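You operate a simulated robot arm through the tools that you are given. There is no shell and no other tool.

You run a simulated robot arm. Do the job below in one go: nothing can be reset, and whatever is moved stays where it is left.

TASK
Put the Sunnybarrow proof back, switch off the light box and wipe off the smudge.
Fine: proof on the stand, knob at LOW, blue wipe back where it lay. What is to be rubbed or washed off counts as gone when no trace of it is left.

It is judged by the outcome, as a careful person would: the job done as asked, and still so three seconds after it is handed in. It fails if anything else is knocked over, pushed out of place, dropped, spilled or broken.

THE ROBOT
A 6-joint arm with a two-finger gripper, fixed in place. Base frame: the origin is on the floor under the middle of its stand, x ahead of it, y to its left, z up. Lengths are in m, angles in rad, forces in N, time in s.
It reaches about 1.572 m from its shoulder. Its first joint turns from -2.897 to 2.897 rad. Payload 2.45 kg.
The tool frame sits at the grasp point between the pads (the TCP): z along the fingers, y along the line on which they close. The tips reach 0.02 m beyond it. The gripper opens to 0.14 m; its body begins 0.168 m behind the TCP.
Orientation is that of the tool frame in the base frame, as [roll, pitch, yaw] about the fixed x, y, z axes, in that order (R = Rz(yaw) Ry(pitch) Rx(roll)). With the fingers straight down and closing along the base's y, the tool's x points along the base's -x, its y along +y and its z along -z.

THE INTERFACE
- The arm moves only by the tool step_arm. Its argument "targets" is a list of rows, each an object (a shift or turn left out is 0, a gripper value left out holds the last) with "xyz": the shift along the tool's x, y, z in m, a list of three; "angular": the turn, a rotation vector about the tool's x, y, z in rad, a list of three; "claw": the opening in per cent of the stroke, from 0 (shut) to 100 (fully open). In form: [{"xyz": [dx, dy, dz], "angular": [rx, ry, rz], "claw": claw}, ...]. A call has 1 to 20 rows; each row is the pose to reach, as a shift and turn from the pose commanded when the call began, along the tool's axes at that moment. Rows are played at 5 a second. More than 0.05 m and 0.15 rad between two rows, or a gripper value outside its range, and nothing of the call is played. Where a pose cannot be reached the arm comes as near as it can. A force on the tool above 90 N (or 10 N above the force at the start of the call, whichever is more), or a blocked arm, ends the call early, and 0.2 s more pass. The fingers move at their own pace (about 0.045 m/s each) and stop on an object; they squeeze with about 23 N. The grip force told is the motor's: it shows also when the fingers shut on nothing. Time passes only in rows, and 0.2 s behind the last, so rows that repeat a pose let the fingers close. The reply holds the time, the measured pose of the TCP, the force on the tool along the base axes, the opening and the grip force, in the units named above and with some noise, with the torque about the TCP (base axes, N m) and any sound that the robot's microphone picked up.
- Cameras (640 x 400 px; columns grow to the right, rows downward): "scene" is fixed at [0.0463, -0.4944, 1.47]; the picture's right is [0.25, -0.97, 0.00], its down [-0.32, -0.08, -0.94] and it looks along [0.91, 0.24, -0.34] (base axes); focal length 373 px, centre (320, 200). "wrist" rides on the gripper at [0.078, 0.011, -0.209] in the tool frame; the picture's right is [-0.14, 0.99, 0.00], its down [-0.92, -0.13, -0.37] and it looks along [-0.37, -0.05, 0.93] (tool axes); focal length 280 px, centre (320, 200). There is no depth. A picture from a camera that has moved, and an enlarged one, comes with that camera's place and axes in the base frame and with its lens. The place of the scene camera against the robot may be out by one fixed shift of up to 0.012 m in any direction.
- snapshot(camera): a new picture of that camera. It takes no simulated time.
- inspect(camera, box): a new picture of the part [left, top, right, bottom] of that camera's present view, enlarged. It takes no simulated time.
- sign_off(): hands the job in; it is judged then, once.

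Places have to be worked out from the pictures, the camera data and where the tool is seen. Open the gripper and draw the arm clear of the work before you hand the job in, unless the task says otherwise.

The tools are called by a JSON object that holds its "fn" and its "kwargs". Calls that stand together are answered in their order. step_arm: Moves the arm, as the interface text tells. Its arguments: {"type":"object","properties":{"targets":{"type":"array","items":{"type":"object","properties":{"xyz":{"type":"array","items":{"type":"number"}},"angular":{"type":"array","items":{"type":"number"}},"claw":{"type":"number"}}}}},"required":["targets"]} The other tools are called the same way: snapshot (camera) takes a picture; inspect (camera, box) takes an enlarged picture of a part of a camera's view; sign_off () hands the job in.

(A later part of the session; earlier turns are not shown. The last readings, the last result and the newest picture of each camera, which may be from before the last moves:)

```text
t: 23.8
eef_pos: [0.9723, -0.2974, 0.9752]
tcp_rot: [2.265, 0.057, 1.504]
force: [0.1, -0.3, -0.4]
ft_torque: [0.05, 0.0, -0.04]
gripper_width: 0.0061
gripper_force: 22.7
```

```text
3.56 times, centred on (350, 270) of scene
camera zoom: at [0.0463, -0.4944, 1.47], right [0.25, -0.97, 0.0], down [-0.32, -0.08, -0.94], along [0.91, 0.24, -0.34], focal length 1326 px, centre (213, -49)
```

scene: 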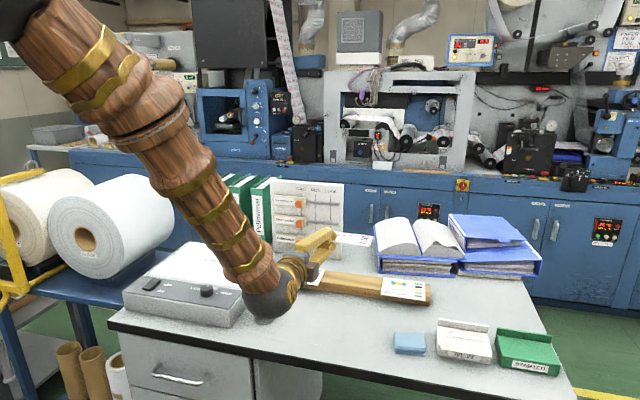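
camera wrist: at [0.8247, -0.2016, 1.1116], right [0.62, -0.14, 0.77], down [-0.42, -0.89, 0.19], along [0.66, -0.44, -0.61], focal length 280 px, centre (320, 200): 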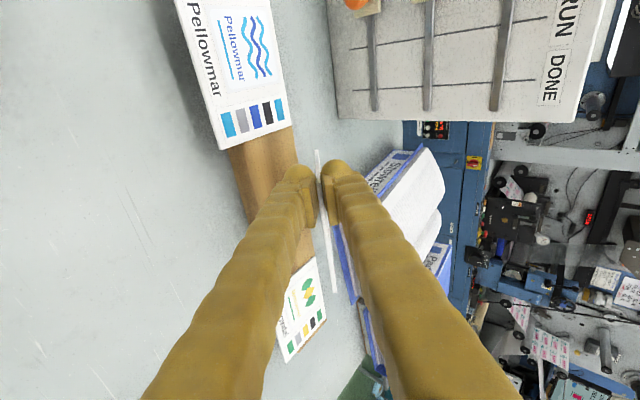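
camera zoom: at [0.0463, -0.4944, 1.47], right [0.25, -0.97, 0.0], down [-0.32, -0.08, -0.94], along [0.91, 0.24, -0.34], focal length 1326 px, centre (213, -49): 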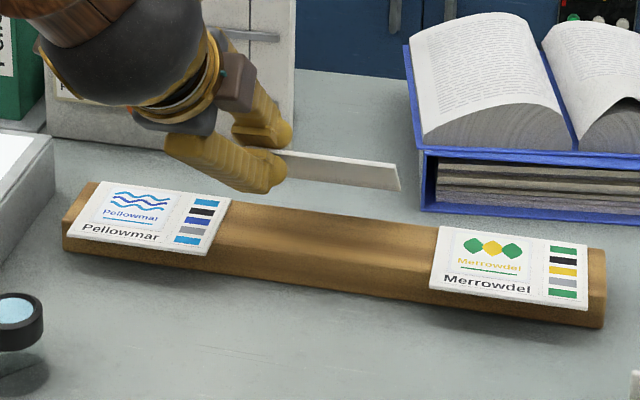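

The card is level and centred over the free slot. I descend to just above the expected contact height.

{"fn": "step_arm", "kwargs": {"targets": [{"xyz": [0.0008, -0.0114, 0.0082]}, {"xyz": [0.0015, -0.0228, 0.0164]}, {"xyz": [0.0015, -0.0228, 0.0164]}]}}

{"fn": "inspect", "kwargs": {"camera": "scene", "box": [280, 240, 420, 320]}}

{"fn": "inspect", "kwargs": {"camera": "wrist", "box": [200, 100, 400, 300]}}

```text
t: 24.6
eef_pos: [0.9691, -0.2978, 0.9481]
tcp_rot: [2.263, 0.056, 1.504]
force: [-1.4, -0.2, -0.9]
ft_torque: [0.0, 0.01, 0.01]
gripper_width: 0.006
gripper_force: 22.2
```

```text
4.57 times, centred on (350, 280) of scene
camera zoom: at [0.0463, -0.4944, 1.47], right [0.25, -0.97, 0.0], down [-0.32, -0.08, -0.94], along [0.91, 0.24, -0.34], focal length 1705 px, centre (183, -166)
```

zoom: 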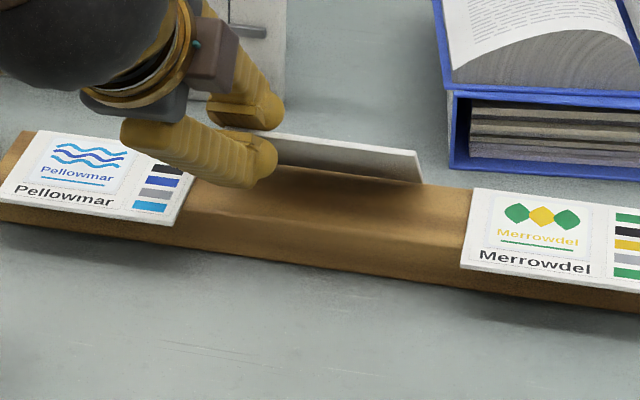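

```text
2.00 times, centred on (300, 200) of wrist
camera zoom: at [0.8213, -0.2027, 1.0842], right [0.63, -0.14, 0.77], down [-0.42, -0.89, 0.19], along [0.65, -0.44, -0.61], focal length 561 px, centre (360, 200)
```

zoom: 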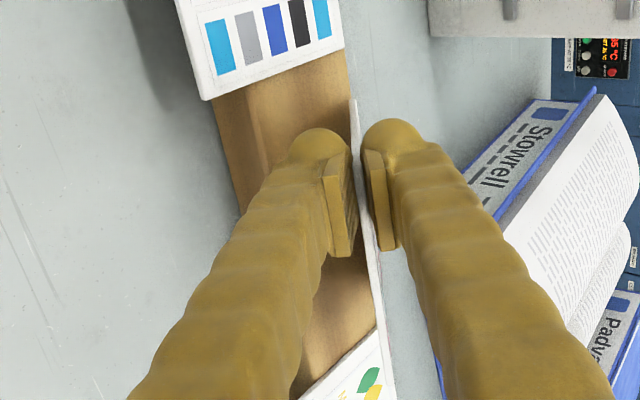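

The far edge is about 7 mm above the stand top and safely inside its back edge. I descend in small steps to feel contact.

{"fn": "step_arm", "kwargs": {"targets": [{"xyz": [0.0001, -0.0023, 0.0019]}, {"xyz": [0.0002, -0.0038, 0.0032]}, {"xyz": [0.0002, -0.0038, 0.0032]}]}}

{"fn": "inspect", "kwargs": {"camera": "scene", "box": [280, 240, 420, 320]}}

```text
t: 25.4
eef_pos: [0.9673, -0.2992, 0.9428]
tcp_rot: [2.265, 0.057, 1.503]
force: [0.2, 0.4, -0.7]
ft_torque: [0.01, -0.04, 0.04]
gripper_width: 0.006
gripper_force: 23.4
```

```text
4.57 times, centred on (350, 280) of scene
camera zoom: at [0.0463, -0.4944, 1.47], right [0.25, -0.97, 0.0], down [-0.32, -0.08, -0.94], along [0.91, 0.24, -0.34], focal length 1705 px, centre (183, -166)
```

zoom: 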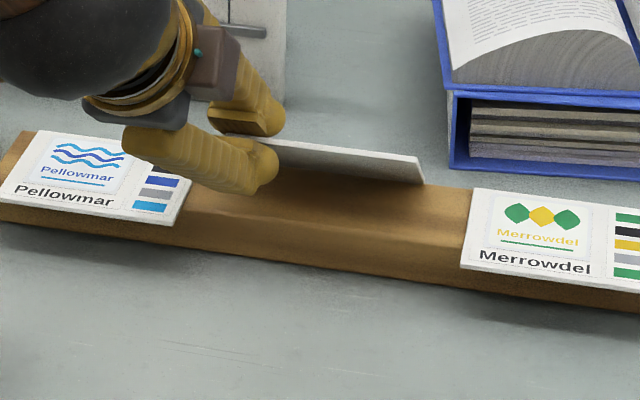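

No contact yet at z=0.943. I continue down in 1 mm rows by 4 mm.

{"fn": "step_arm", "kwargs": {"targets": [{"xyz": [0, -0.0008, 0.0006]}, {"xyz": [0, -0.0015, 0.0013]}, {"xyz": [0, -0.0023, 0.0019]}, {"xyz": [0, -0.0031, 0.0026]}]}}

{"fn": "inspect", "kwargs": {"camera": "scene", "box": [280, 240, 420, 320]}}

```text
t: 26.4
eef_pos: [0.9689, -0.2981, 0.9377]
tcp_rot: [2.264, 0.057, 1.505]
force: [0.6, 0.2, 0.8]
ft_torque: [-0.07, -0.05, -0.04]
gripper_width: 0.0061
gripper_force: 23.2
```

```text
4.57 times, centred on (350, 280) of scene
camera zoom: at [0.0463, -0.4944, 1.47], right [0.25, -0.97, 0.0], down [-0.32, -0.08, -0.94], along [0.91, 0.24, -0.34], focal length 1705 px, centre (183, -166)
```

zoom: 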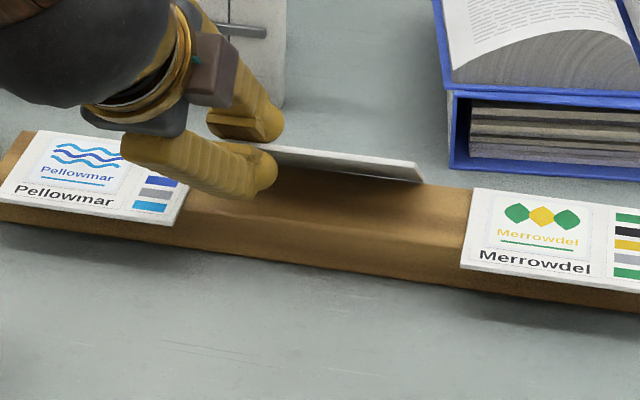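

In the scene view the far edge seems to stay put while the front lowers, so it has probably touched. I check the wrist view for the card's angle relative to the pads.

{"fn": "inspect", "kwargs": {"camera": "wrist", "box": [240, 130, 400, 310]}}

{"fn": "inspect", "kwargs": {"camera": "scene", "box": [320, 255, 390, 300]}}

```text
2.22 times, centred on (320, 220) of wrist
camera zoom: at [0.8213, -0.2028, 1.0757], right [0.62, -0.14, 0.77], down [-0.42, -0.89, 0.19], along [0.66, -0.44, -0.61], focal length 623 px, centre (320, 156)
```

zoom: 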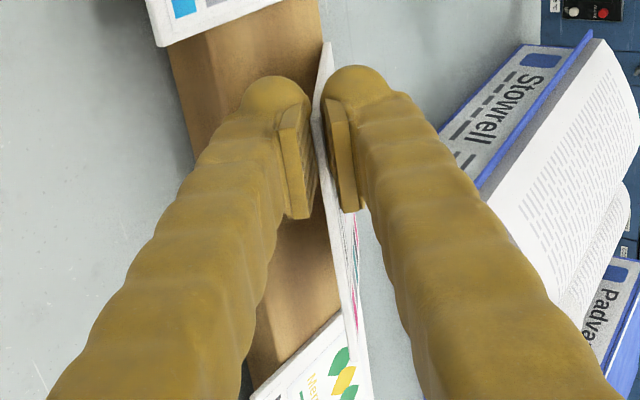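

```text
8.89 times, centred on (355, 278) of scene
camera zoom: at [0.0463, -0.4944, 1.47], right [0.25, -0.97, 0.0], down [-0.32, -0.08, -0.94], along [0.91, 0.24, -0.34], focal length 3315 px, centre (9, -489)
```

zoom: 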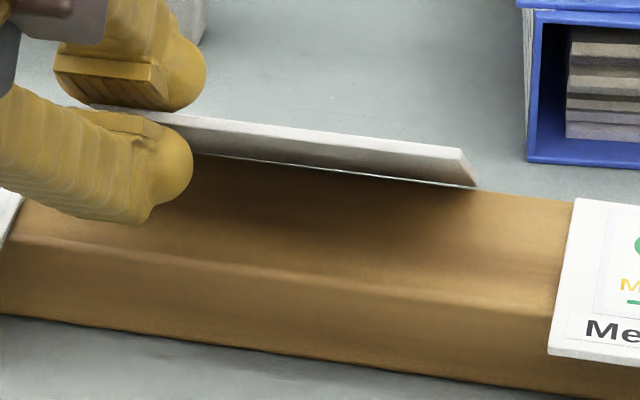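

The card's top face is now slightly visible to the wrist camera, so the far edge rests on the stand. I open the gripper a little (to ~16 mm) so the card's front rests on the lower pad.

{"fn": "step_arm", "kwargs": {"targets": [{"claw": 8}, {"claw": 11.5}, {"claw": 11.5}]}}

{"fn": "inspect", "kwargs": {"camera": "wrist", "box": [240, 130, 400, 310]}}

{"fn": "inspect", "kwargs": {"camera": "scene", "box": [310, 250, 390, 300]}}

```text
t: 27.2
eef_pos: [0.9686, -0.2967, 0.9394]
tcp_rot: [2.263, 0.055, 1.505]
force: [0.0, -0.3, 0.3]
ft_torque: [0.01, -0.01, 0.0]
gripper_width: 0.0164
gripper_force: 0.1
```

```text
2.22 times, centred on (320, 220) of wrist
camera zoom: at [0.8213, -0.2028, 1.0757], right [0.62, -0.14, 0.77], down [-0.42, -0.89, 0.19], along [0.66, -0.44, -0.61], focal length 623 px, centre (320, 156)
```

zoom: 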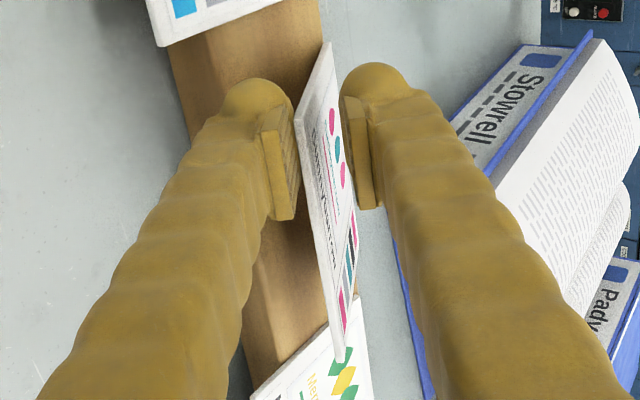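

```text
8.00 times, centred on (350, 275) of scene
camera zoom: at [0.0463, -0.4944, 1.47], right [0.25, -0.97, 0.0], down [-0.32, -0.08, -0.94], along [0.91, 0.24, -0.34], focal length 2983 px, centre (80, -400)
```

zoom: 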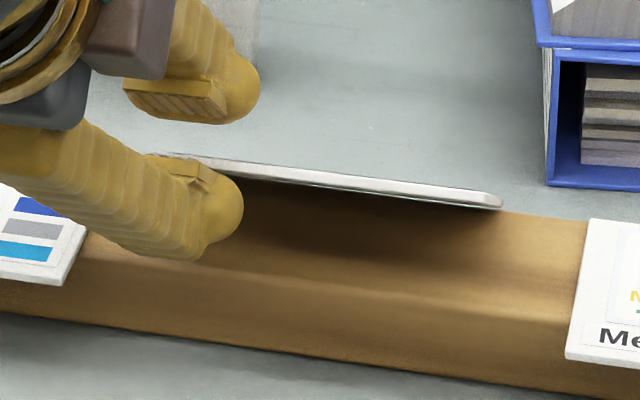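

The front now rests on the lower pad with the far edge on the stand. I lower the front by moving the tool perpendicular to the pads (down and back), stopping at about 70% to check.

{"fn": "step_arm", "kwargs": {"targets": [{"xyz": [0, -0.0075, 0]}, {"xyz": [0, -0.015, 0]}, {"xyz": [0, -0.0225, 0]}, {"xyz": [0, -0.03, 0]}, {"xyz": [0, -0.037, 0]}, {"xyz": [0, -0.037, 0]}]}}

{"fn": "inspect", "kwargs": {"camera": "wrist", "box": [240, 130, 400, 310]}}

{"fn": "inspect", "kwargs": {"camera": "scene", "box": [300, 250, 400, 310]}}

```text
t: 28.6
eef_pos: [0.9454, -0.2969, 0.9115]
tcp_rot: [2.264, 0.056, 1.505]
force: [-0.3, 0.1, 0.5]
ft_torque: [0.03, 0.0, 0.0]
gripper_width: 0.0163
gripper_force: 0.3
```

```text
2.22 times, centred on (320, 220) of wrist
camera zoom: at [0.7978, -0.2018, 1.0468], right [0.63, -0.14, 0.77], down [-0.42, -0.89, 0.19], along [0.65, -0.44, -0.61], focal length 623 px, centre (320, 156)
```

zoom: 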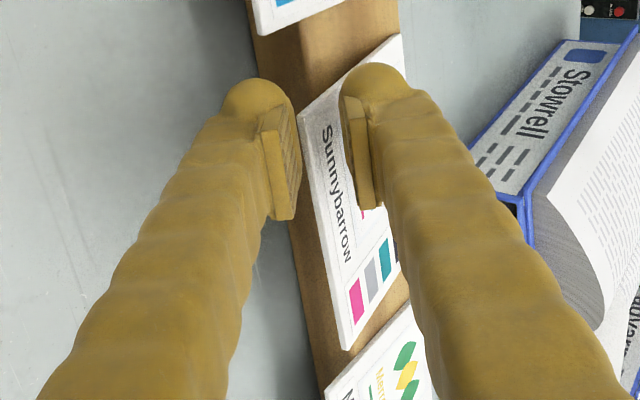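

```text
6.40 times, centred on (350, 280) of scene
camera zoom: at [0.0463, -0.4944, 1.47], right [0.25, -0.97, 0.0], down [-0.32, -0.08, -0.94], along [0.91, 0.24, -0.34], focal length 2386 px, centre (128, -312)
```

zoom: 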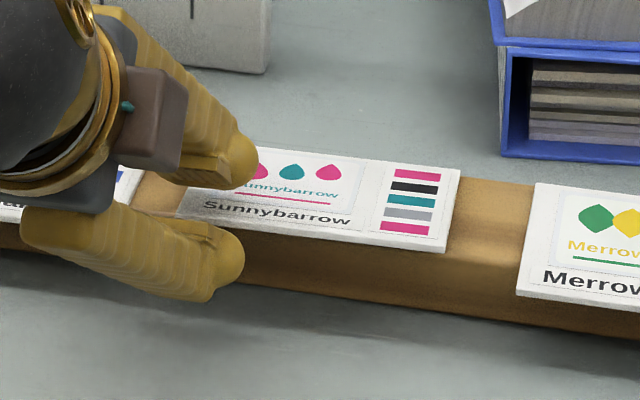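

The card is lowering as planned (front edge now around z≈0.897). I complete the motion by the remaining 1.8 cm, watching for contact with the table.

{"fn": "step_arm", "kwargs": {"targets": [{"xyz": [0, -0.0045, 0]}, {"xyz": [0, -0.009, 0]}, {"xyz": [0, -0.0135, 0]}, {"xyz": [0, -0.0135, 0]}]}}

{"fn": "inspect", "kwargs": {"camera": "wrist", "box": [240, 130, 400, 310]}}

{"fn": "inspect", "kwargs": {"camera": "scene", "box": [300, 250, 400, 310]}}

```text
t: 29.6
eef_pos: [0.9361, -0.2977, 0.9006]
tcp_rot: [2.264, 0.057, 1.505]
force: [-1.2, 0.7, 0.5]
ft_torque: [0.01, -0.01, -0.03]
gripper_width: 0.0162
gripper_force: 0.1
```

```text
2.22 times, centred on (320, 220) of wrist
camera zoom: at [0.7888, -0.2035, 1.0373], right [0.62, -0.14, 0.77], down [-0.42, -0.89, 0.19], along [0.66, -0.44, -0.61], focal length 623 px, centre (320, 156)
```

zoom: 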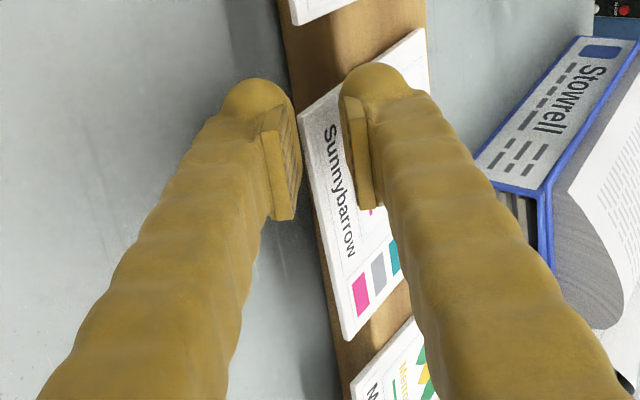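

```text
6.40 times, centred on (350, 280) of scene
camera zoom: at [0.0463, -0.4944, 1.47], right [0.25, -0.97, 0.0], down [-0.32, -0.08, -0.94], along [0.91, 0.24, -0.34], focal length 2386 px, centre (128, -312)
```

zoom: 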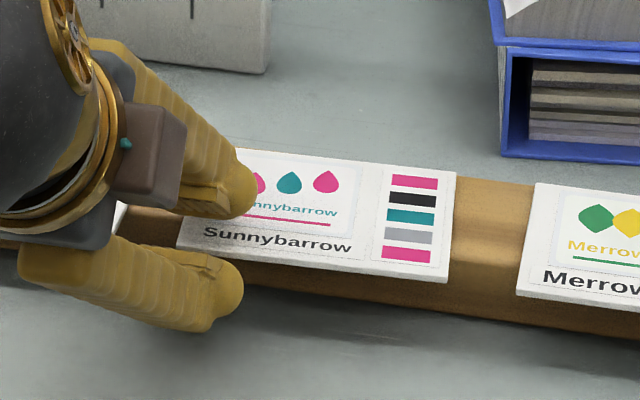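

The card now looks flat with its front edge at z≈0.886. I drop the last 4 mm and then back straight out toward −x.

{"fn": "step_arm", "kwargs": {"targets": [{"xyz": [0, -0.004, 0]}, {"xyz": [-0.0005, -0.0088, -0.0057]}, {"xyz": [-0.0013, -0.0168, -0.0153]}, {"xyz": [-0.0027, -0.0297, -0.0306]}, {"xyz": [-0.004, -0.0425, -0.0458]}, {"xyz": [-0.004, -0.0425, -0.0458]}]}}

{"fn": "inspect", "kwargs": {"camera": "wrist", "box": [240, 100, 480, 310]}}

{"fn": "inspect", "kwargs": {"camera": "scene", "box": [270, 240, 430, 320]}}

```text
t: 31.0
eef_pos: [0.8758, -0.2993, 0.8964]
tcp_rot: [2.263, 0.054, 1.505]
force: [0.1, -0.2, -0.7]
ft_torque: [-0.05, 0.0, -0.01]
gripper_width: 0.016
gripper_force: 0.0
```

```text
1.90 times, centred on (360, 205) of wrist
camera zoom: at [0.7273, -0.205, 1.0343], right [0.62, -0.14, 0.77], down [-0.42, -0.89, 0.19], along [0.66, -0.44, -0.61], focal length 534 px, centre (244, 190)
```

zoom: 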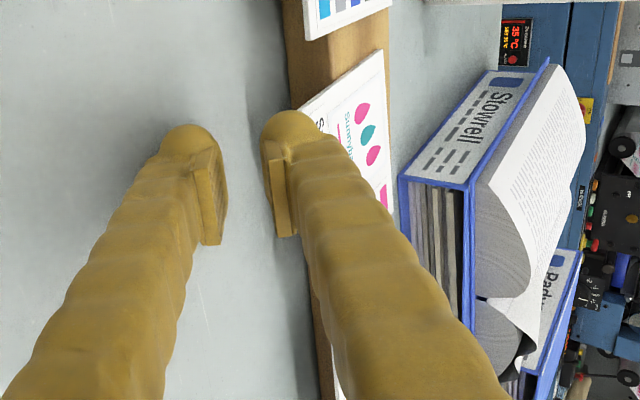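

```text
4.00 times, centred on (350, 280) of scene
camera zoom: at [0.0463, -0.4944, 1.47], right [0.25, -0.97, 0.0], down [-0.32, -0.08, -0.94], along [0.91, 0.24, -0.34], focal length 1492 px, centre (200, -120)
```

zoom: 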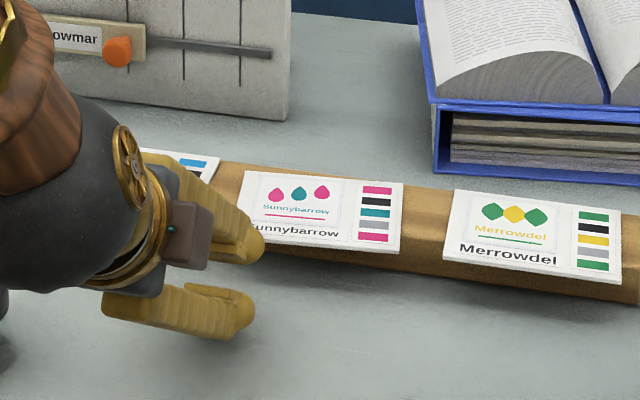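

The Sunnybarrow proof lies flat on the stand between the other two, text to the front. I rise 15 cm clear of it.

{"fn": "step_arm", "kwargs": {"targets": [{"xyz": [-0.0025, 0.0256, -0.0278]}, {"xyz": [-0.005, 0.0511, -0.0556]}, {"xyz": [-0.0075, 0.0767, -0.0834]}, {"xyz": [-0.01, 0.1022, -0.1112]}, {"xyz": [-0.01, 0.1022, -0.1112]}]}}

```text
t: 32.2
eef_pos: [0.8526, -0.2983, 1.0453]
tcp_rot: [2.263, 0.058, 1.505]
force: [0.2, -0.4, -0.2]
ft_torque: [0.02, 0.02, 0.03]
gripper_width: 0.0162
gripper_force: 0.2
```

Now I bring the tool back to pointing straight down.

{"fn": "step_arm", "kwargs": {"targets": [{"angular": [0.1464, 0.009, 0.0043]}, {"angular": [0.2929, 0.0181, 0.0085]}, {"angular": [0.4393, 0.0272, 0.0128]}, {"angular": [0.5857, 0.0362, 0.017]}, {"angular": [0.7322, 0.0453, 0.0213]}, {"angular": [0.8786, 0.0543, 0.0255]}, {"angular": [0.8786, 0.0543, 0.0255]}]}}

{"fn": "snapshot", "kwargs": {"camera": "scene"}}

```text
t: 33.8
eef_pos: [0.8536, -0.2976, 1.0445]
tcp_rot: [-3.139, 0.0, 1.503]
force: [0.1, 0.8, 0.3]
ft_torque: [-0.01, 0.0, -0.03]
gripper_width: 0.016
gripper_force: 0.2
```

```text
taken
```

scene: 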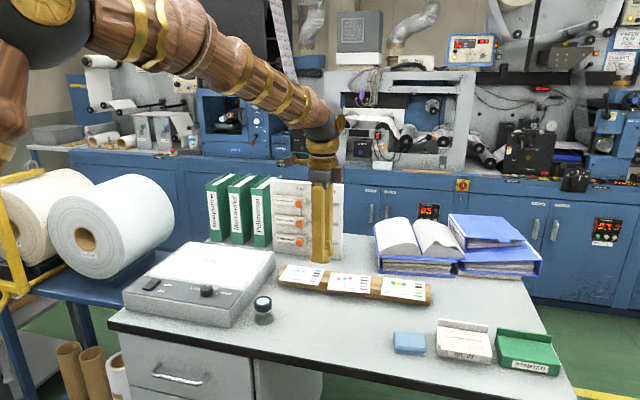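

Now I restore the original yaw and move above the blue wipe with the gripper open to measure where it lies.

{"fn": "step_arm", "kwargs": {"targets": [{"xyz": [-0.0186, -0.0116, -0.0046], "angular": [0, 0, -0.1365], "claw": 40}, {"xyz": [-0.0372, -0.0231, -0.0093], "angular": [0, 0, -0.273], "claw": 100}, {"xyz": [-0.0558, -0.0347, -0.0139], "angular": [0, 0, -0.4095], "claw": 100}, {"xyz": [-0.0744, -0.0463, -0.0185], "angular": [0, 0, -0.546]}, {"xyz": [-0.093, -0.0578, -0.0231], "angular": [0, 0, -0.6825]}, {"xyz": [-0.1117, -0.0694, -0.0278], "angular": [0, 0, -0.819]}, {"xyz": [-0.1303, -0.081, -0.0324], "angular": [0, 0, -0.9555]}, {"xyz": [-0.1489, -0.0925, -0.037], "angular": [0, 0, -1.092]}, {"xyz": [-0.1675, -0.1041, -0.0416], "angular": [0, 0, -1.2285]}, {"xyz": [-0.1861, -0.1157, -0.0463], "angular": [0, 0, -1.365]}, {"xyz": [-0.2047, -0.1272, -0.0509], "angular": [0, 0, -1.5015]}, {"xyz": [-0.2233, -0.1388, -0.0555], "angular": [0, 0, -1.638]}, {"xyz": [-0.2233, -0.1388, -0.0555], "angular": [0, 0, -1.638]}]}}

{"fn": "snapshot", "kwargs": {"camera": "wrist"}}

{"fn": "inspect", "kwargs": {"camera": "wrist", "box": [230, 120, 410, 270]}}

```text
t: 36.6
eef_pos: [0.7011, -0.511, 1.1032]
tcp_rot: [3.14, -0.001, -3.14]
force: [-0.5, 0.2, -0.5]
ft_torque: [-0.01, -0.01, -0.01]
gripper_width: 0.1399
gripper_force: 0.1
```

```text
taken
camera wrist: at [0.6237, -0.5015, 1.3122], right [0.14, 0.99, 0.0], down [0.92, -0.13, 0.37], along [0.36, -0.05, -0.93], focal length 280 px, centre (320, 200)
```

wrist: 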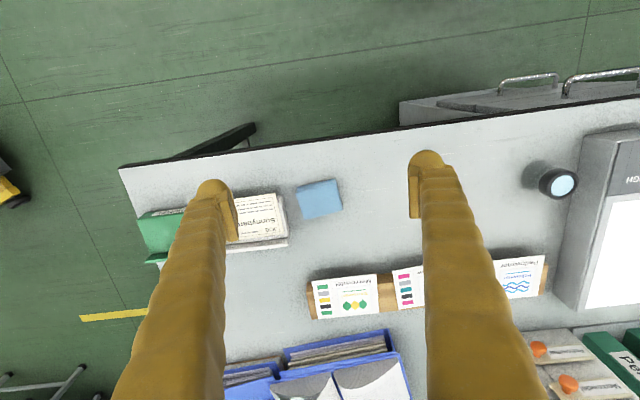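

```text
2.67 times, centred on (320, 195) of wrist
camera zoom: at [0.6237, -0.5015, 1.3122], right [0.14, 0.99, 0.0], down [0.92, -0.13, 0.37], along [0.36, -0.05, -0.93], focal length 748 px, centre (320, 213)
```

zoom: 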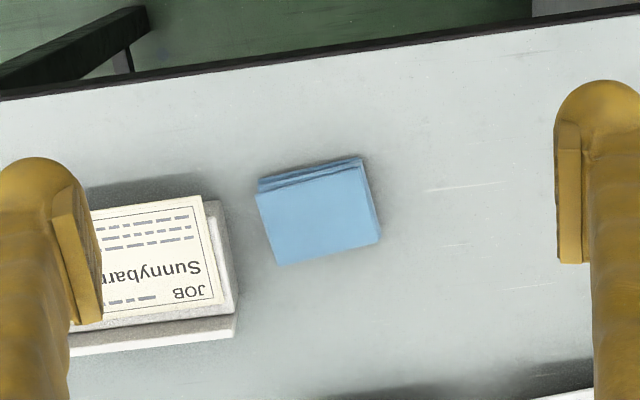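

The wipe is about 7×5.2 cm, centred near (0.804,−0.527) with its top at z≈0.870, turned about +6°. I turn the gripper so it closes across the wipe's short side (the tray is too near on the other), and come down to z≈0.98.

{"fn": "step_arm", "kwargs": {"targets": [{"xyz": [-0.0103, -0.0016, 0.012], "angular": [0, 0, 0.146], "claw": 64}, {"xyz": [-0.0205, -0.0032, 0.024], "angular": [0, 0, 0.292]}, {"xyz": [-0.0308, -0.0047, 0.036], "angular": [0, 0, 0.438]}, {"xyz": [-0.041, -0.0063, 0.048], "angular": [0, 0, 0.584]}, {"xyz": [-0.0513, -0.0079, 0.06], "angular": [0, 0, 0.73]}, {"xyz": [-0.0615, -0.0095, 0.072], "angular": [0, 0, 0.876]}, {"xyz": [-0.0718, -0.0111, 0.084], "angular": [0, 0, 1.022]}, {"xyz": [-0.082, -0.0126, 0.096], "angular": [0, 0, 1.168]}, {"xyz": [-0.0923, -0.0142, 0.108], "angular": [0, 0, 1.314]}, {"xyz": [-0.1025, -0.0158, 0.12], "angular": [0, 0, 1.4606]}, {"xyz": [-0.1025, -0.0158, 0.12], "angular": [0, 0, 1.4606]}]}}

{"fn": "snapshot", "kwargs": {"camera": "wrist"}}

{"fn": "inspect", "kwargs": {"camera": "scene", "box": [350, 250, 500, 370]}}

```text
t: 39.0
eef_pos: [0.8034, -0.5284, 0.9816]
tcp_rot: [-3.141, -0.001, 1.682]
force: [-0.3, 0.3, 0.8]
ft_torque: [-0.01, 0.01, -0.03]
gripper_width: 0.0895
gripper_force: 0.0
```

```text
taken
camera wrist: at [0.8071, -0.4509, 1.1912], right [1.0, -0.03, 0.0], down [-0.03, -0.93, 0.37], along [-0.01, -0.37, -0.93], focal length 280 px, centre (320, 200)
```

wrist: 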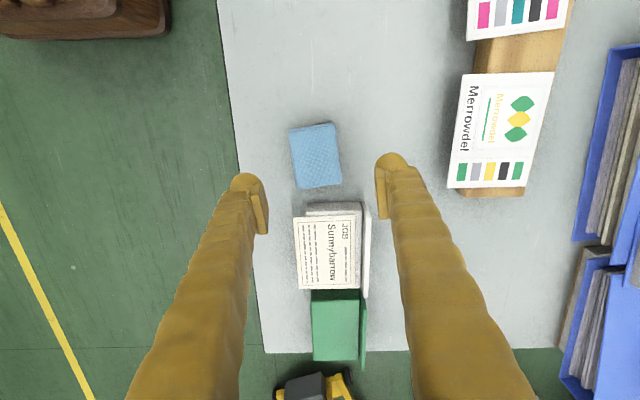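

```text
3.33 times, centred on (425, 310) of scene
camera zoom: at [0.0463, -0.4944, 1.47], right [0.25, -0.97, 0.0], down [-0.32, -0.08, -0.94], along [0.91, 0.24, -0.34], focal length 1243 px, centre (-30, -167)
```

zoom: 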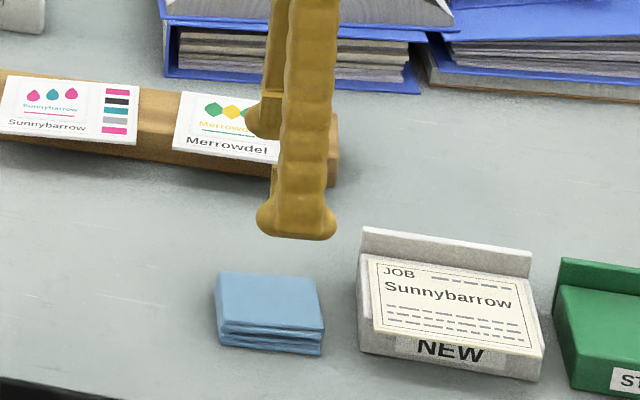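

Let me zoom in on the wipe from here to refine its centre and orientation.

{"fn": "inspect", "kwargs": {"camera": "wrist", "box": [260, 100, 370, 210]}}

```text
3.64 times, centred on (315, 155) of wrist
camera zoom: at [0.8071, -0.4509, 1.1912], right [1.0, -0.03, 0.0], down [-0.03, -0.93, 0.37], along [-0.01, -0.37, -0.93], focal length 1020 px, centre (338, 364)
```

zoom: 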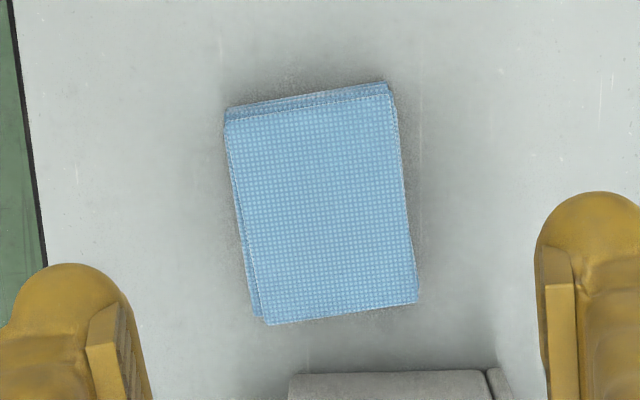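

The wipe centre is (0.802,−0.528), within 2 mm of the TCP and about 1° of the gripper's angle. I descend with the fingers straddling it to just above the table.

{"fn": "step_arm", "kwargs": {"targets": [{"xyz": [0, 0, 0.03]}, {"xyz": [0, 0, 0.06]}, {"xyz": [0, 0, 0.085]}, {"xyz": [0, 0, 0.094]}, {"xyz": [0, 0, 0.094]}]}}

{"fn": "inspect", "kwargs": {"camera": "scene", "box": [370, 290, 470, 370]}}

```text
t: 40.2
eef_pos: [0.8026, -0.5274, 0.8895]
tcp_rot: [-3.141, -0.002, 1.683]
force: [-0.4, 0.3, 0.0]
ft_torque: [-0.01, 0.03, 0.07]
gripper_width: 0.0894
gripper_force: 0.1
```

```text
5.00 times, centred on (420, 330) of scene
camera zoom: at [0.0463, -0.4944, 1.47], right [0.25, -0.97, 0.0], down [-0.32, -0.08, -0.94], along [0.91, 0.24, -0.34], focal length 1864 px, centre (-180, -450)
```

zoom: 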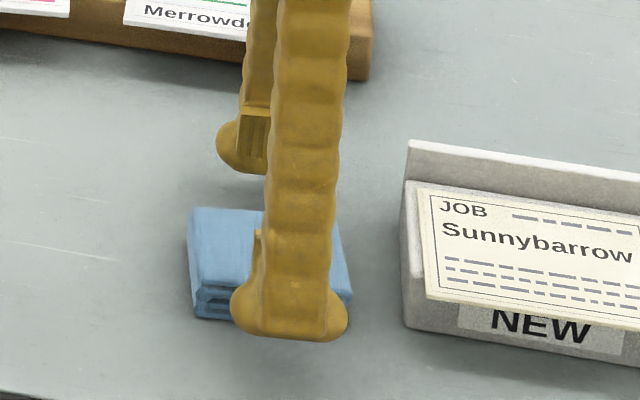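

No contact yet at TCP z=0.889. I continue down in 1.5 mm rows, relying on the force stop.

{"fn": "step_arm", "kwargs": {"targets": [{"xyz": [0, 0, 0.0015]}, {"xyz": [0, 0, 0.003]}, {"xyz": [0, 0, 0.0045]}, {"xyz": [0, 0, 0.006]}, {"xyz": [0, 0, 0.0075]}, {"xyz": [0, 0, 0.009]}]}}

```text
t: 41.6
eef_pos: [0.8017, -0.5285, 0.8783]
tcp_rot: [3.141, -0.002, 1.68]
force: [-0.6, -0.2, -0.3]
ft_torque: [-0.01, -0.04, 0.0]
gripper_width: 0.0895
gripper_force: 0.0
```

Still free at 0.878; a few more 1 mm rows.

{"fn": "step_arm", "kwargs": {"targets": [{"xyz": [0, 0, 0.001]}, {"xyz": [0, 0, 0.002]}, {"xyz": [0, 0, 0.003]}, {"xyz": [0, 0, 0.003]}]}}

{"fn": "inspect", "kwargs": {"camera": "scene", "box": [370, 290, 470, 370]}}

```text
t: 42.6
eef_pos: [0.803, -0.5287, 0.8749]
tcp_rot: [3.142, 0.0, 1.681]
force: [0.2, 0.2, 0.3]
ft_torque: [-0.02, 0.0, -0.01]
gripper_width: 0.0897
gripper_force: 0.1
```

```text
5.00 times, centred on (420, 330) of scene
camera zoom: at [0.0463, -0.4944, 1.47], right [0.25, -0.97, 0.0], down [-0.32, -0.08, -0.94], along [0.91, 0.24, -0.34], focal length 1864 px, centre (-180, -450)
```

zoom: 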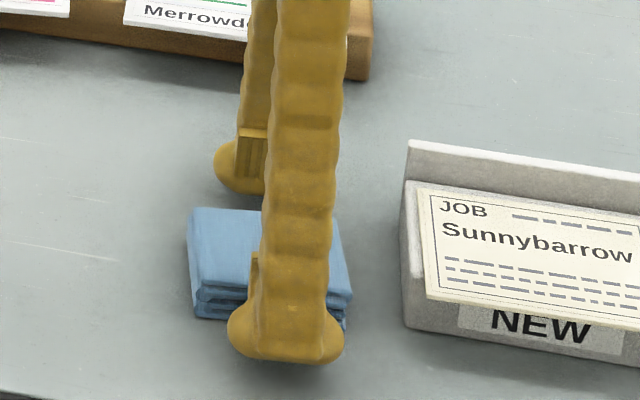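

The tips are now a few mm above the table with about 1 cm of pad alongside the wipe — a good height that leaves cloth below the tips. I close on the wipe.

{"fn": "step_arm", "kwargs": {"targets": [{"claw": 50}, {"claw": 40}, {"claw": 30}, {"claw": 20}, {"claw": 20}, {"claw": 20}, {"claw": 20}]}}

{"fn": "inspect", "kwargs": {"camera": "wrist", "box": [240, 100, 400, 250]}}

```text
t: 44.2
eef_pos: [0.8028, -0.5264, 0.8754]
tcp_rot: [-3.141, -0.002, 1.683]
force: [0.2, 0.9, 0.2]
ft_torque: [0.0, 0.01, 0.05]
gripper_width: 0.0566
gripper_force: 23.1
```

```text
2.67 times, centred on (320, 175) of wrist
camera zoom: at [0.8058, -0.4497, 1.0842], right [1.0, -0.03, 0.0], down [-0.02, -0.93, 0.37], along [-0.01, -0.37, -0.93], focal length 748 px, centre (320, 267)
```

zoom: 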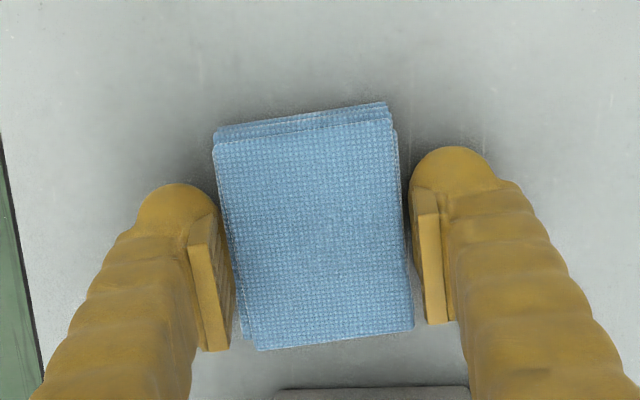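

The wipe is gripped (5.7 cm wide, 23 N). I lift it straight up 17.5 cm.

{"fn": "step_arm", "kwargs": {"targets": [{"xyz": [0, 0, -0.02]}, {"xyz": [0, 0, -0.06]}, {"xyz": [0, 0, -0.1]}, {"xyz": [0, 0, -0.14]}, {"xyz": [0, 0, -0.175]}, {"xyz": [0, 0, -0.175]}]}}

{"fn": "inspect", "kwargs": {"camera": "scene", "box": [340, 190, 500, 350]}}

```text
t: 45.6
eef_pos: [0.8045, -0.5275, 1.0507]
tcp_rot: [-3.141, 0.0, 1.683]
force: [-0.2, 0.4, -0.7]
ft_torque: [0.01, -0.01, -0.01]
gripper_width: 0.0565
gripper_force: 22.6
```

```text
2.50 times, centred on (420, 270) of scene
camera zoom: at [0.0463, -0.4944, 1.47], right [0.25, -0.97, 0.0], down [-0.32, -0.08, -0.94], along [0.91, 0.24, -0.34], focal length 932 px, centre (70, 25)
```

zoom: 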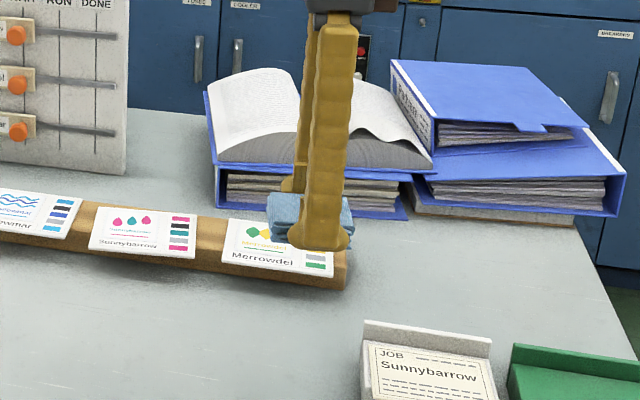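

The wipe is held and its resting place is free. I carry it at z≈1.05 over to above the smudge at about (0.96, 0.083).

{"fn": "step_arm", "kwargs": {"targets": [{"xyz": [0.042, 0.0159, 0]}, {"xyz": [0.0841, 0.0318, 0]}, {"xyz": [0.1262, 0.0477, 0]}, {"xyz": [0.1682, 0.0636, 0]}, {"xyz": [0.2103, 0.0795, 0]}, {"xyz": [0.2524, 0.0955, 0]}, {"xyz": [0.2944, 0.1114, 0]}, {"xyz": [0.3365, 0.1273, 0]}, {"xyz": [0.3785, 0.1432, 0]}, {"xyz": [0.4206, 0.1591, 0]}, {"xyz": [0.4627, 0.175, 0]}, {"xyz": [0.5047, 0.1909, 0]}, {"xyz": [0.5468, 0.2068, 0]}, {"xyz": [0.5889, 0.2227, 0]}, {"xyz": [0.5889, 0.2227, 0]}]}}

{"fn": "snapshot", "kwargs": {"camera": "wrist"}}

{"fn": "snapshot", "kwargs": {"camera": "scene"}}

```text
t: 48.8
eef_pos: [0.955, 0.0822, 1.0499]
tcp_rot: [3.141, 0.0, 1.68]
force: [-1.1, 0.0, -0.8]
ft_torque: [-0.01, 0.02, 0.04]
gripper_width: 0.0569
gripper_force: 23.9
```

```text
taken
camera wrist: at [0.9584, 0.1602, 1.2582], right [1.0, -0.03, 0.0], down [-0.03, -0.93, 0.37], along [-0.01, -0.37, -0.93], focal length 280 px, centre (320, 200)
```

wrist: 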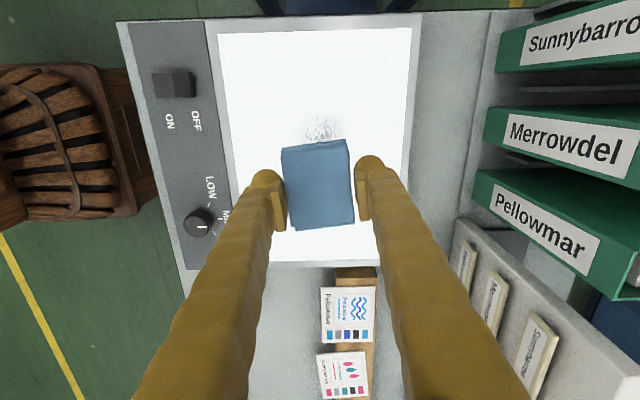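

```text
taken
```

scene: 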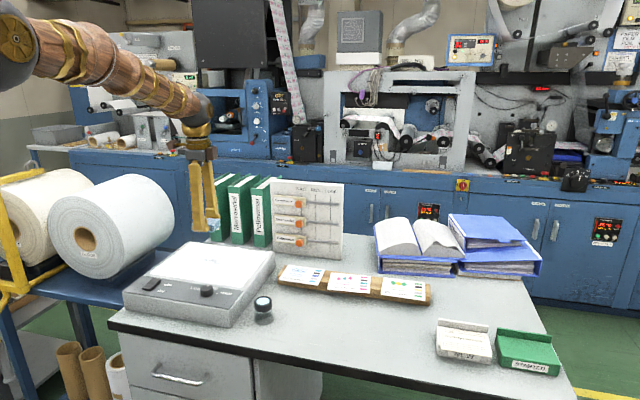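

The wipe is above the smudge, which peeks out on the far (+y) side. I descend to just above the glass.

{"fn": "step_arm", "kwargs": {"targets": [{"xyz": [0, 0, 0.04]}, {"xyz": [0, 0, 0.08]}, {"xyz": [0, 0, 0.1]}, {"xyz": [0, 0, 0.1]}]}}

{"fn": "inspect", "kwargs": {"camera": "scene", "box": [120, 180, 320, 330]}}

```text
t: 49.8
eef_pos: [0.9557, 0.0819, 0.9492]
tcp_rot: [3.141, -0.001, 1.683]
force: [0.6, 0.1, 0.2]
ft_torque: [0.02, 0.0, -0.04]
gripper_width: 0.0563
gripper_force: 23.3
```

```text
2.67 times, centred on (220, 255) of scene
camera zoom: at [0.0463, -0.4944, 1.47], right [0.25, -0.97, 0.0], down [-0.32, -0.08, -0.94], along [0.91, 0.24, -0.34], focal length 994 px, centre (587, 53)
```

zoom: 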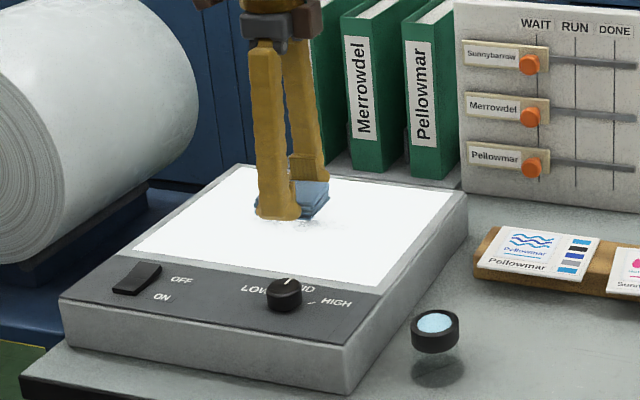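

Still above the glass at TCP z=0.949. I go down in 1.5 mm rows to feel for contact.

{"fn": "step_arm", "kwargs": {"targets": [{"xyz": [0, 0, 0.0015]}, {"xyz": [0, 0, 0.003]}, {"xyz": [0, 0, 0.0045]}, {"xyz": [0, 0, 0.006]}, {"xyz": [0, 0, 0.0075]}, {"xyz": [0, 0, 0.009]}]}}

```text
t: 51.2
eef_pos: [0.9582, 0.082, 0.9417]
tcp_rot: [-3.141, -0.001, 1.682]
force: [0.3, 0.2, -0.8]
ft_torque: [0.01, -0.03, 0.01]
gripper_width: 0.0566
gripper_force: 23.1
```

No contact yet; continuing in 1 mm rows.

{"fn": "step_arm", "kwargs": {"targets": [{"xyz": [0, 0, 0.001]}, {"xyz": [0, 0, 0.002]}, {"xyz": [0, 0, 0.003]}, {"xyz": [0, 0, 0.004]}]}}

```text
t: 52.2
eef_pos: [0.9566, 0.0821, 0.9388]
tcp_rot: [3.141, -0.002, 1.683]
force: [-0.3, -0.4, -0.2]
ft_torque: [-0.01, 0.02, 0.01]
gripper_width: 0.0566
gripper_force: 23.2
```

{"fn": "step_arm", "kwargs": {"targets": [{"xyz": [0, 0, 0.001]}, {"xyz": [0, 0, 0.002]}, {"xyz": [0, 0, 0.003]}]}}

{"fn": "inspect", "kwargs": {"camera": "scene", "box": [180, 220, 260, 270]}}

```text
t: 53.0
eef_pos: [0.9596, 0.0824, 0.9368]
tcp_rot: [3.14, -0.002, 1.682]
force: [0.4, 0.2, -0.6]
ft_torque: [-0.01, 0.01, 0.01]
gripper_width: 0.0567
gripper_force: 23.1
```

```text
8.00 times, centred on (220, 245) of scene
camera zoom: at [0.0463, -0.4944, 1.47], right [0.25, -0.97, 0.0], down [-0.32, -0.08, -0.94], along [0.91, 0.24, -0.34], focal length 2983 px, centre (1120, -160)
```

zoom: 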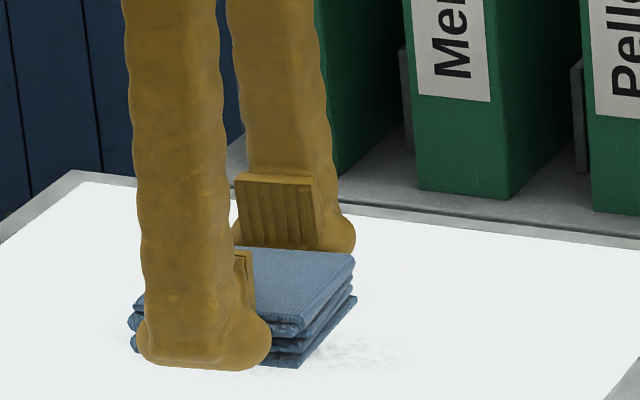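

Very close to the glass now; I continue in 1 mm rows.

{"fn": "step_arm", "kwargs": {"targets": [{"xyz": [0, 0, 0.001]}, {"xyz": [0, 0, 0.002]}]}}

```text
t: 53.6
eef_pos: [0.9607, 0.0818, 0.9355]
tcp_rot: [3.139, -0.003, 1.682]
force: [-4.3, 1.5, 19.7]
ft_torque: [-0.02, 0.17, -0.01]
gripper_width: 0.0566
gripper_force: 22.8
```

Contact: 20 N on the glass at TCP z≈0.935. That's a bit firm, so I ease up 1 mm and read the force before rubbing.

{"fn": "step_arm", "kwargs": {"targets": [{"xyz": [0, 0, -0.001]}, {"xyz": [0, 0, -0.001]}]}}

```text
t: 54.2
eef_pos: [0.9581, 0.0827, 0.9349]
tcp_rot: [3.141, -0.002, 1.682]
force: [6.8, -2.7, 15.0]
ft_torque: [-0.03, -0.13, -0.04]
gripper_width: 0.0566
gripper_force: 22.9
```

15 N; I ease slightly more and rub in lanes over the whole smudge area.

{"fn": "step_arm", "kwargs": {"targets": [{"xyz": [0, 0, -0.0007]}, {"xyz": [0.0298, 0.0033, -0.0007]}, {"xyz": [0.0596, 0.0067, -0.0007]}, {"xyz": [0.0696, 0.0078, -0.0007]}, {"xyz": [0.0723, -0.0171, -0.0007]}, {"xyz": [0.0425, -0.0204, -0.0007]}, {"xyz": [0.0127, -0.0237, -0.0007]}, {"xyz": [-0.0171, -0.0271, -0.0007]}, {"xyz": [-0.0469, -0.0304, -0.0007]}, {"xyz": [-0.0569, -0.0315, -0.0007]}, {"xyz": [-0.06, -0.0037, -0.0007]}, {"xyz": [-0.0301, -0.0003, -0.0007]}, {"xyz": [-0.0003, 0.003, -0.0007]}, {"xyz": [0.0295, 0.0063, -0.0007]}, {"xyz": [0.0593, 0.0096, -0.0007]}, {"xyz": [0.0692, 0.0108, -0.0007]}, {"xyz": [0.0662, 0.0376, -0.0007]}, {"xyz": [0.0364, 0.0343, -0.0007]}, {"xyz": [0.0066, 0.0309, -0.0007]}, {"xyz": [-0.0232, 0.0276, -0.0007]}]}}

{"fn": "snapshot", "kwargs": {"camera": "wrist"}}

{"fn": "inspect", "kwargs": {"camera": "scene", "box": [130, 220, 290, 320]}}

```text
t: 58.4
eef_pos: [0.9863, 0.0642, 0.9353]
tcp_rot: [-3.14, -0.004, 1.683]
force: [-0.9, -0.1, -0.1]
ft_torque: [-0.02, 0.03, 0.0]
gripper_width: 0.0565
gripper_force: 23.0
```

```text
taken
camera wrist: at [0.9898, 0.1415, 1.1453], right [1.0, -0.03, 0.0], down [-0.02, -0.93, 0.37], along [-0.01, -0.37, -0.93], focal length 280 px, centre (320, 200)
```

wrist: 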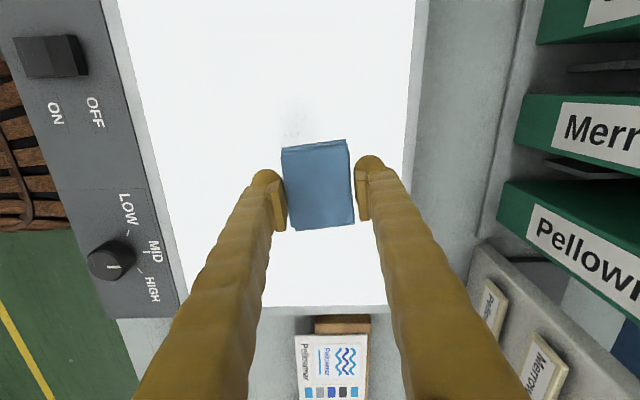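

```text
4.00 times, centred on (210, 270) of scene
camera zoom: at [0.0463, -0.4944, 1.47], right [0.25, -0.97, 0.0], down [-0.32, -0.08, -0.94], along [0.91, 0.24, -0.34], focal length 1492 px, centre (760, -80)
```

zoom: 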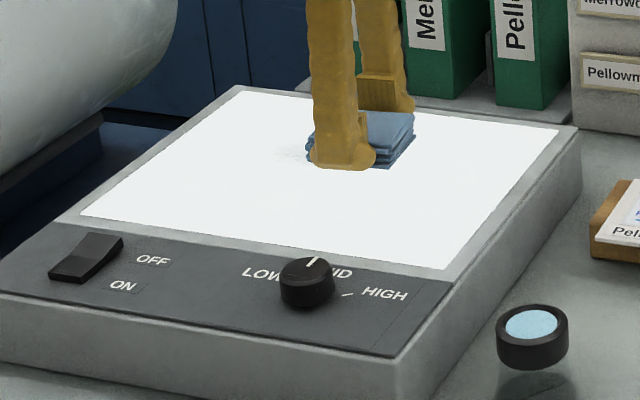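

The smudge is much fainter but a trace remains near (0.97,0.117), and the contact force has dropped to about zero. I press down slightly to restore contact.

{"fn": "step_arm", "kwargs": {"targets": [{"xyz": [0, 0, 0.001]}, {"xyz": [0, 0, 0.0015]}]}}

```text
t: 59.0
eef_pos: [0.9886, 0.0628, 0.936]
tcp_rot: [3.141, -0.002, 1.684]
force: [0.4, 0.2, -0.5]
ft_torque: [-0.03, -0.01, -0.02]
gripper_width: 0.0564
gripper_force: 22.4
```

No force yet; I go down in 0.5 mm steps to find contact again.

{"fn": "step_arm", "kwargs": {"targets": [{"xyz": [0, 0, 0.0005]}, {"xyz": [0, 0, 0.001]}]}}

{"fn": "inspect", "kwargs": {"camera": "scene", "box": [190, 220, 270, 270]}}

```text
t: 59.6
eef_pos: [0.988, 0.062, 0.9345]
tcp_rot: [-3.141, -0.002, 1.683]
force: [1.2, 1.3, 12.8]
ft_torque: [0.04, 0.06, -0.02]
gripper_width: 0.0564
gripper_force: 23.0
```

```text
8.00 times, centred on (230, 245) of scene
camera zoom: at [0.0463, -0.4944, 1.47], right [0.25, -0.97, 0.0], down [-0.32, -0.08, -0.94], along [0.91, 0.24, -0.34], focal length 2983 px, centre (1040, -160)
```

zoom: 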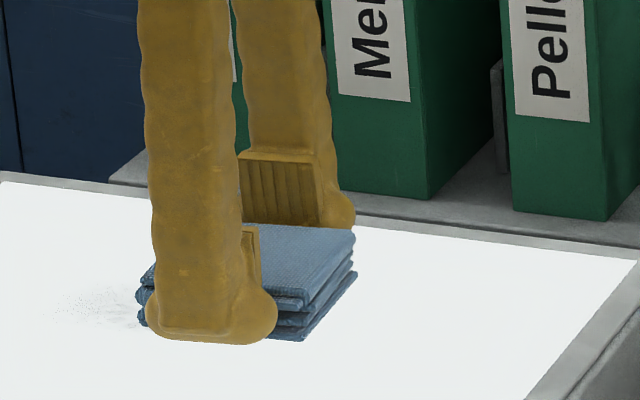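

Contact is back at 13 N. I rub again over the remaining area with overlapping strokes.

{"fn": "step_arm", "kwargs": {"targets": [{"xyz": [0.0221, -0.0177, 0]}, {"xyz": [0.0519, -0.0143, 0]}, {"xyz": [0.0817, -0.011, 0]}, {"xyz": [0.1016, -0.0088, 0]}, {"xyz": [0.0718, -0.0121, 0]}, {"xyz": [0.042, -0.0155, 0]}, {"xyz": [0.0718, -0.0121, 0]}, {"xyz": [0.1016, -0.0088, 0]}, {"xyz": [0.1044, -0.0336, 0]}, {"xyz": [0.0746, -0.0369, 0]}, {"xyz": [0.0448, -0.0403, 0]}, {"xyz": [0.0149, -0.0436, 0]}, {"xyz": [-0.0149, -0.0469, 0]}, {"xyz": [-0.0265, -0.0331, 0]}, {"xyz": [0.0022, -0.0199, 0]}, {"xyz": [0.0298, 0.0033, 0]}, {"xyz": [0.0596, 0.0067, 0]}, {"xyz": [0.0894, 0.01, 0]}, {"xyz": [0.0596, 0.0067, 0]}, {"xyz": [0.0298, 0.0033, 0]}]}}

{"fn": "snapshot", "kwargs": {"camera": "wrist"}}

{"fn": "inspect", "kwargs": {"camera": "scene", "box": [130, 220, 290, 320]}}

```text
t: 63.8
eef_pos: [0.9877, 0.0933, 0.9337]
tcp_rot: [-3.141, -0.002, 1.684]
force: [0.6, 0.3, -0.9]
ft_torque: [-0.04, 0.02, 0.01]
gripper_width: 0.0564
gripper_force: 22.9
```

```text
taken
camera wrist: at [0.9908, 0.1713, 1.1429], right [1.0, -0.03, 0.0], down [-0.02, -0.93, 0.37], along [-0.01, -0.37, -0.93], focal length 280 px, centre (320, 200)
```

wrist: 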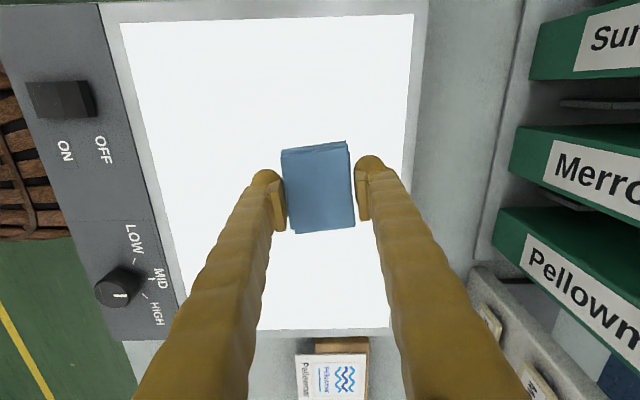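

```text
4.00 times, centred on (210, 270) of scene
camera zoom: at [0.0463, -0.4944, 1.47], right [0.25, -0.97, 0.0], down [-0.32, -0.08, -0.94], along [0.91, 0.24, -0.34], focal length 1492 px, centre (760, -80)
```

zoom: 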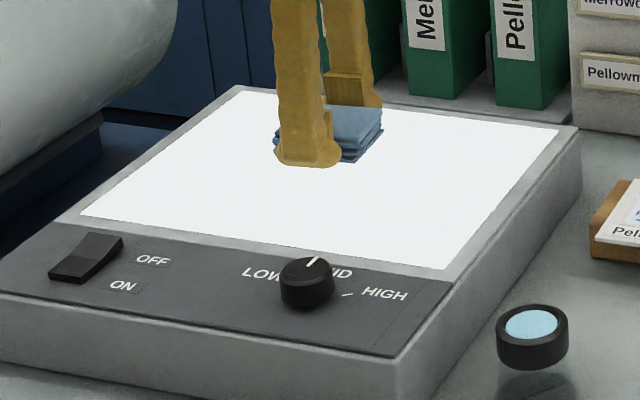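

The visible glass looks clean. I lift off and shift so the whole glass can be checked closely.

{"fn": "step_arm", "kwargs": {"targets": [{"xyz": [0, 0, -0.02]}, {"xyz": [-0.02, -0.005, -0.06]}, {"xyz": [-0.05, -0.01, -0.09]}, {"xyz": [-0.09, -0.02, -0.12]}, {"xyz": [-0.13, -0.03, -0.15]}, {"xyz": [-0.13, -0.03, -0.15]}]}}

{"fn": "snapshot", "kwargs": {"camera": "wrist"}}

{"fn": "inspect", "kwargs": {"camera": "wrist", "box": [190, 0, 430, 150]}}

{"fn": "inspect", "kwargs": {"camera": "scene", "box": [150, 225, 270, 300]}}

```text
refused: row 4 steps farther than a row can; nothing moved
```

```text
taken
camera wrist: at [0.9908, 0.1713, 1.1429], right [1.0, -0.03, 0.0], down [-0.02, -0.93, 0.37], along [-0.01, -0.37, -0.93], focal length 280 px, centre (320, 200)
```

wrist: 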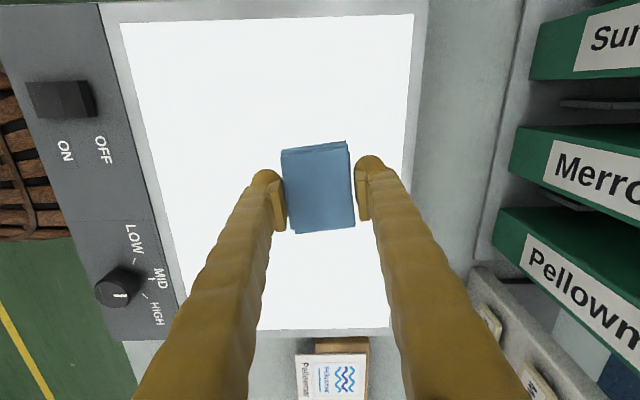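

```text
2.67 times, centred on (310, 75) of wrist
camera zoom: at [0.9908, 0.1713, 1.1429], right [1.0, -0.03, 0.0], down [-0.02, -0.93, 0.37], along [-0.01, -0.37, -0.93], focal length 748 px, centre (347, 533)
```

zoom: 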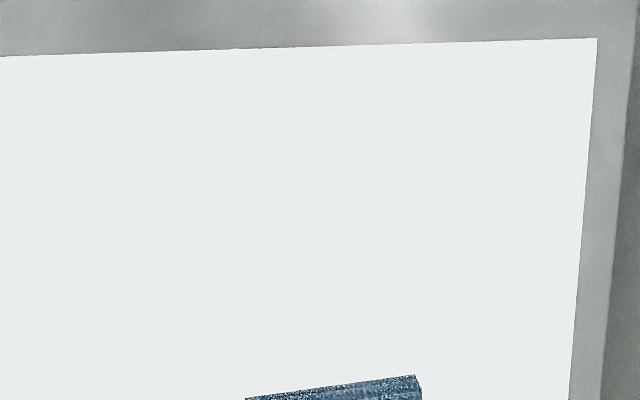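

```text
5.33 times, centred on (210, 262) of scene
camera zoom: at [0.0463, -0.4944, 1.47], right [0.25, -0.97, 0.0], down [-0.32, -0.08, -0.94], along [0.91, 0.24, -0.34], focal length 1989 px, centre (907, -133)
```

zoom: 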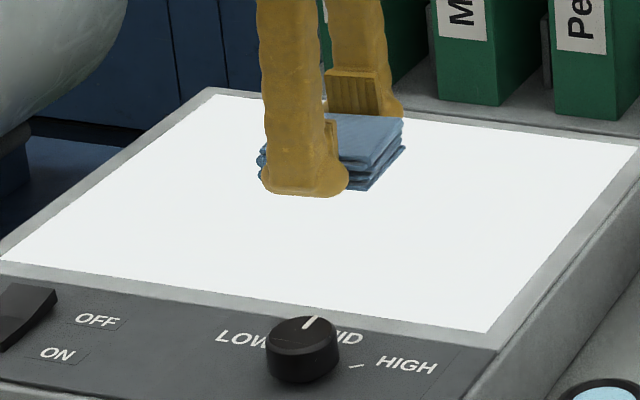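

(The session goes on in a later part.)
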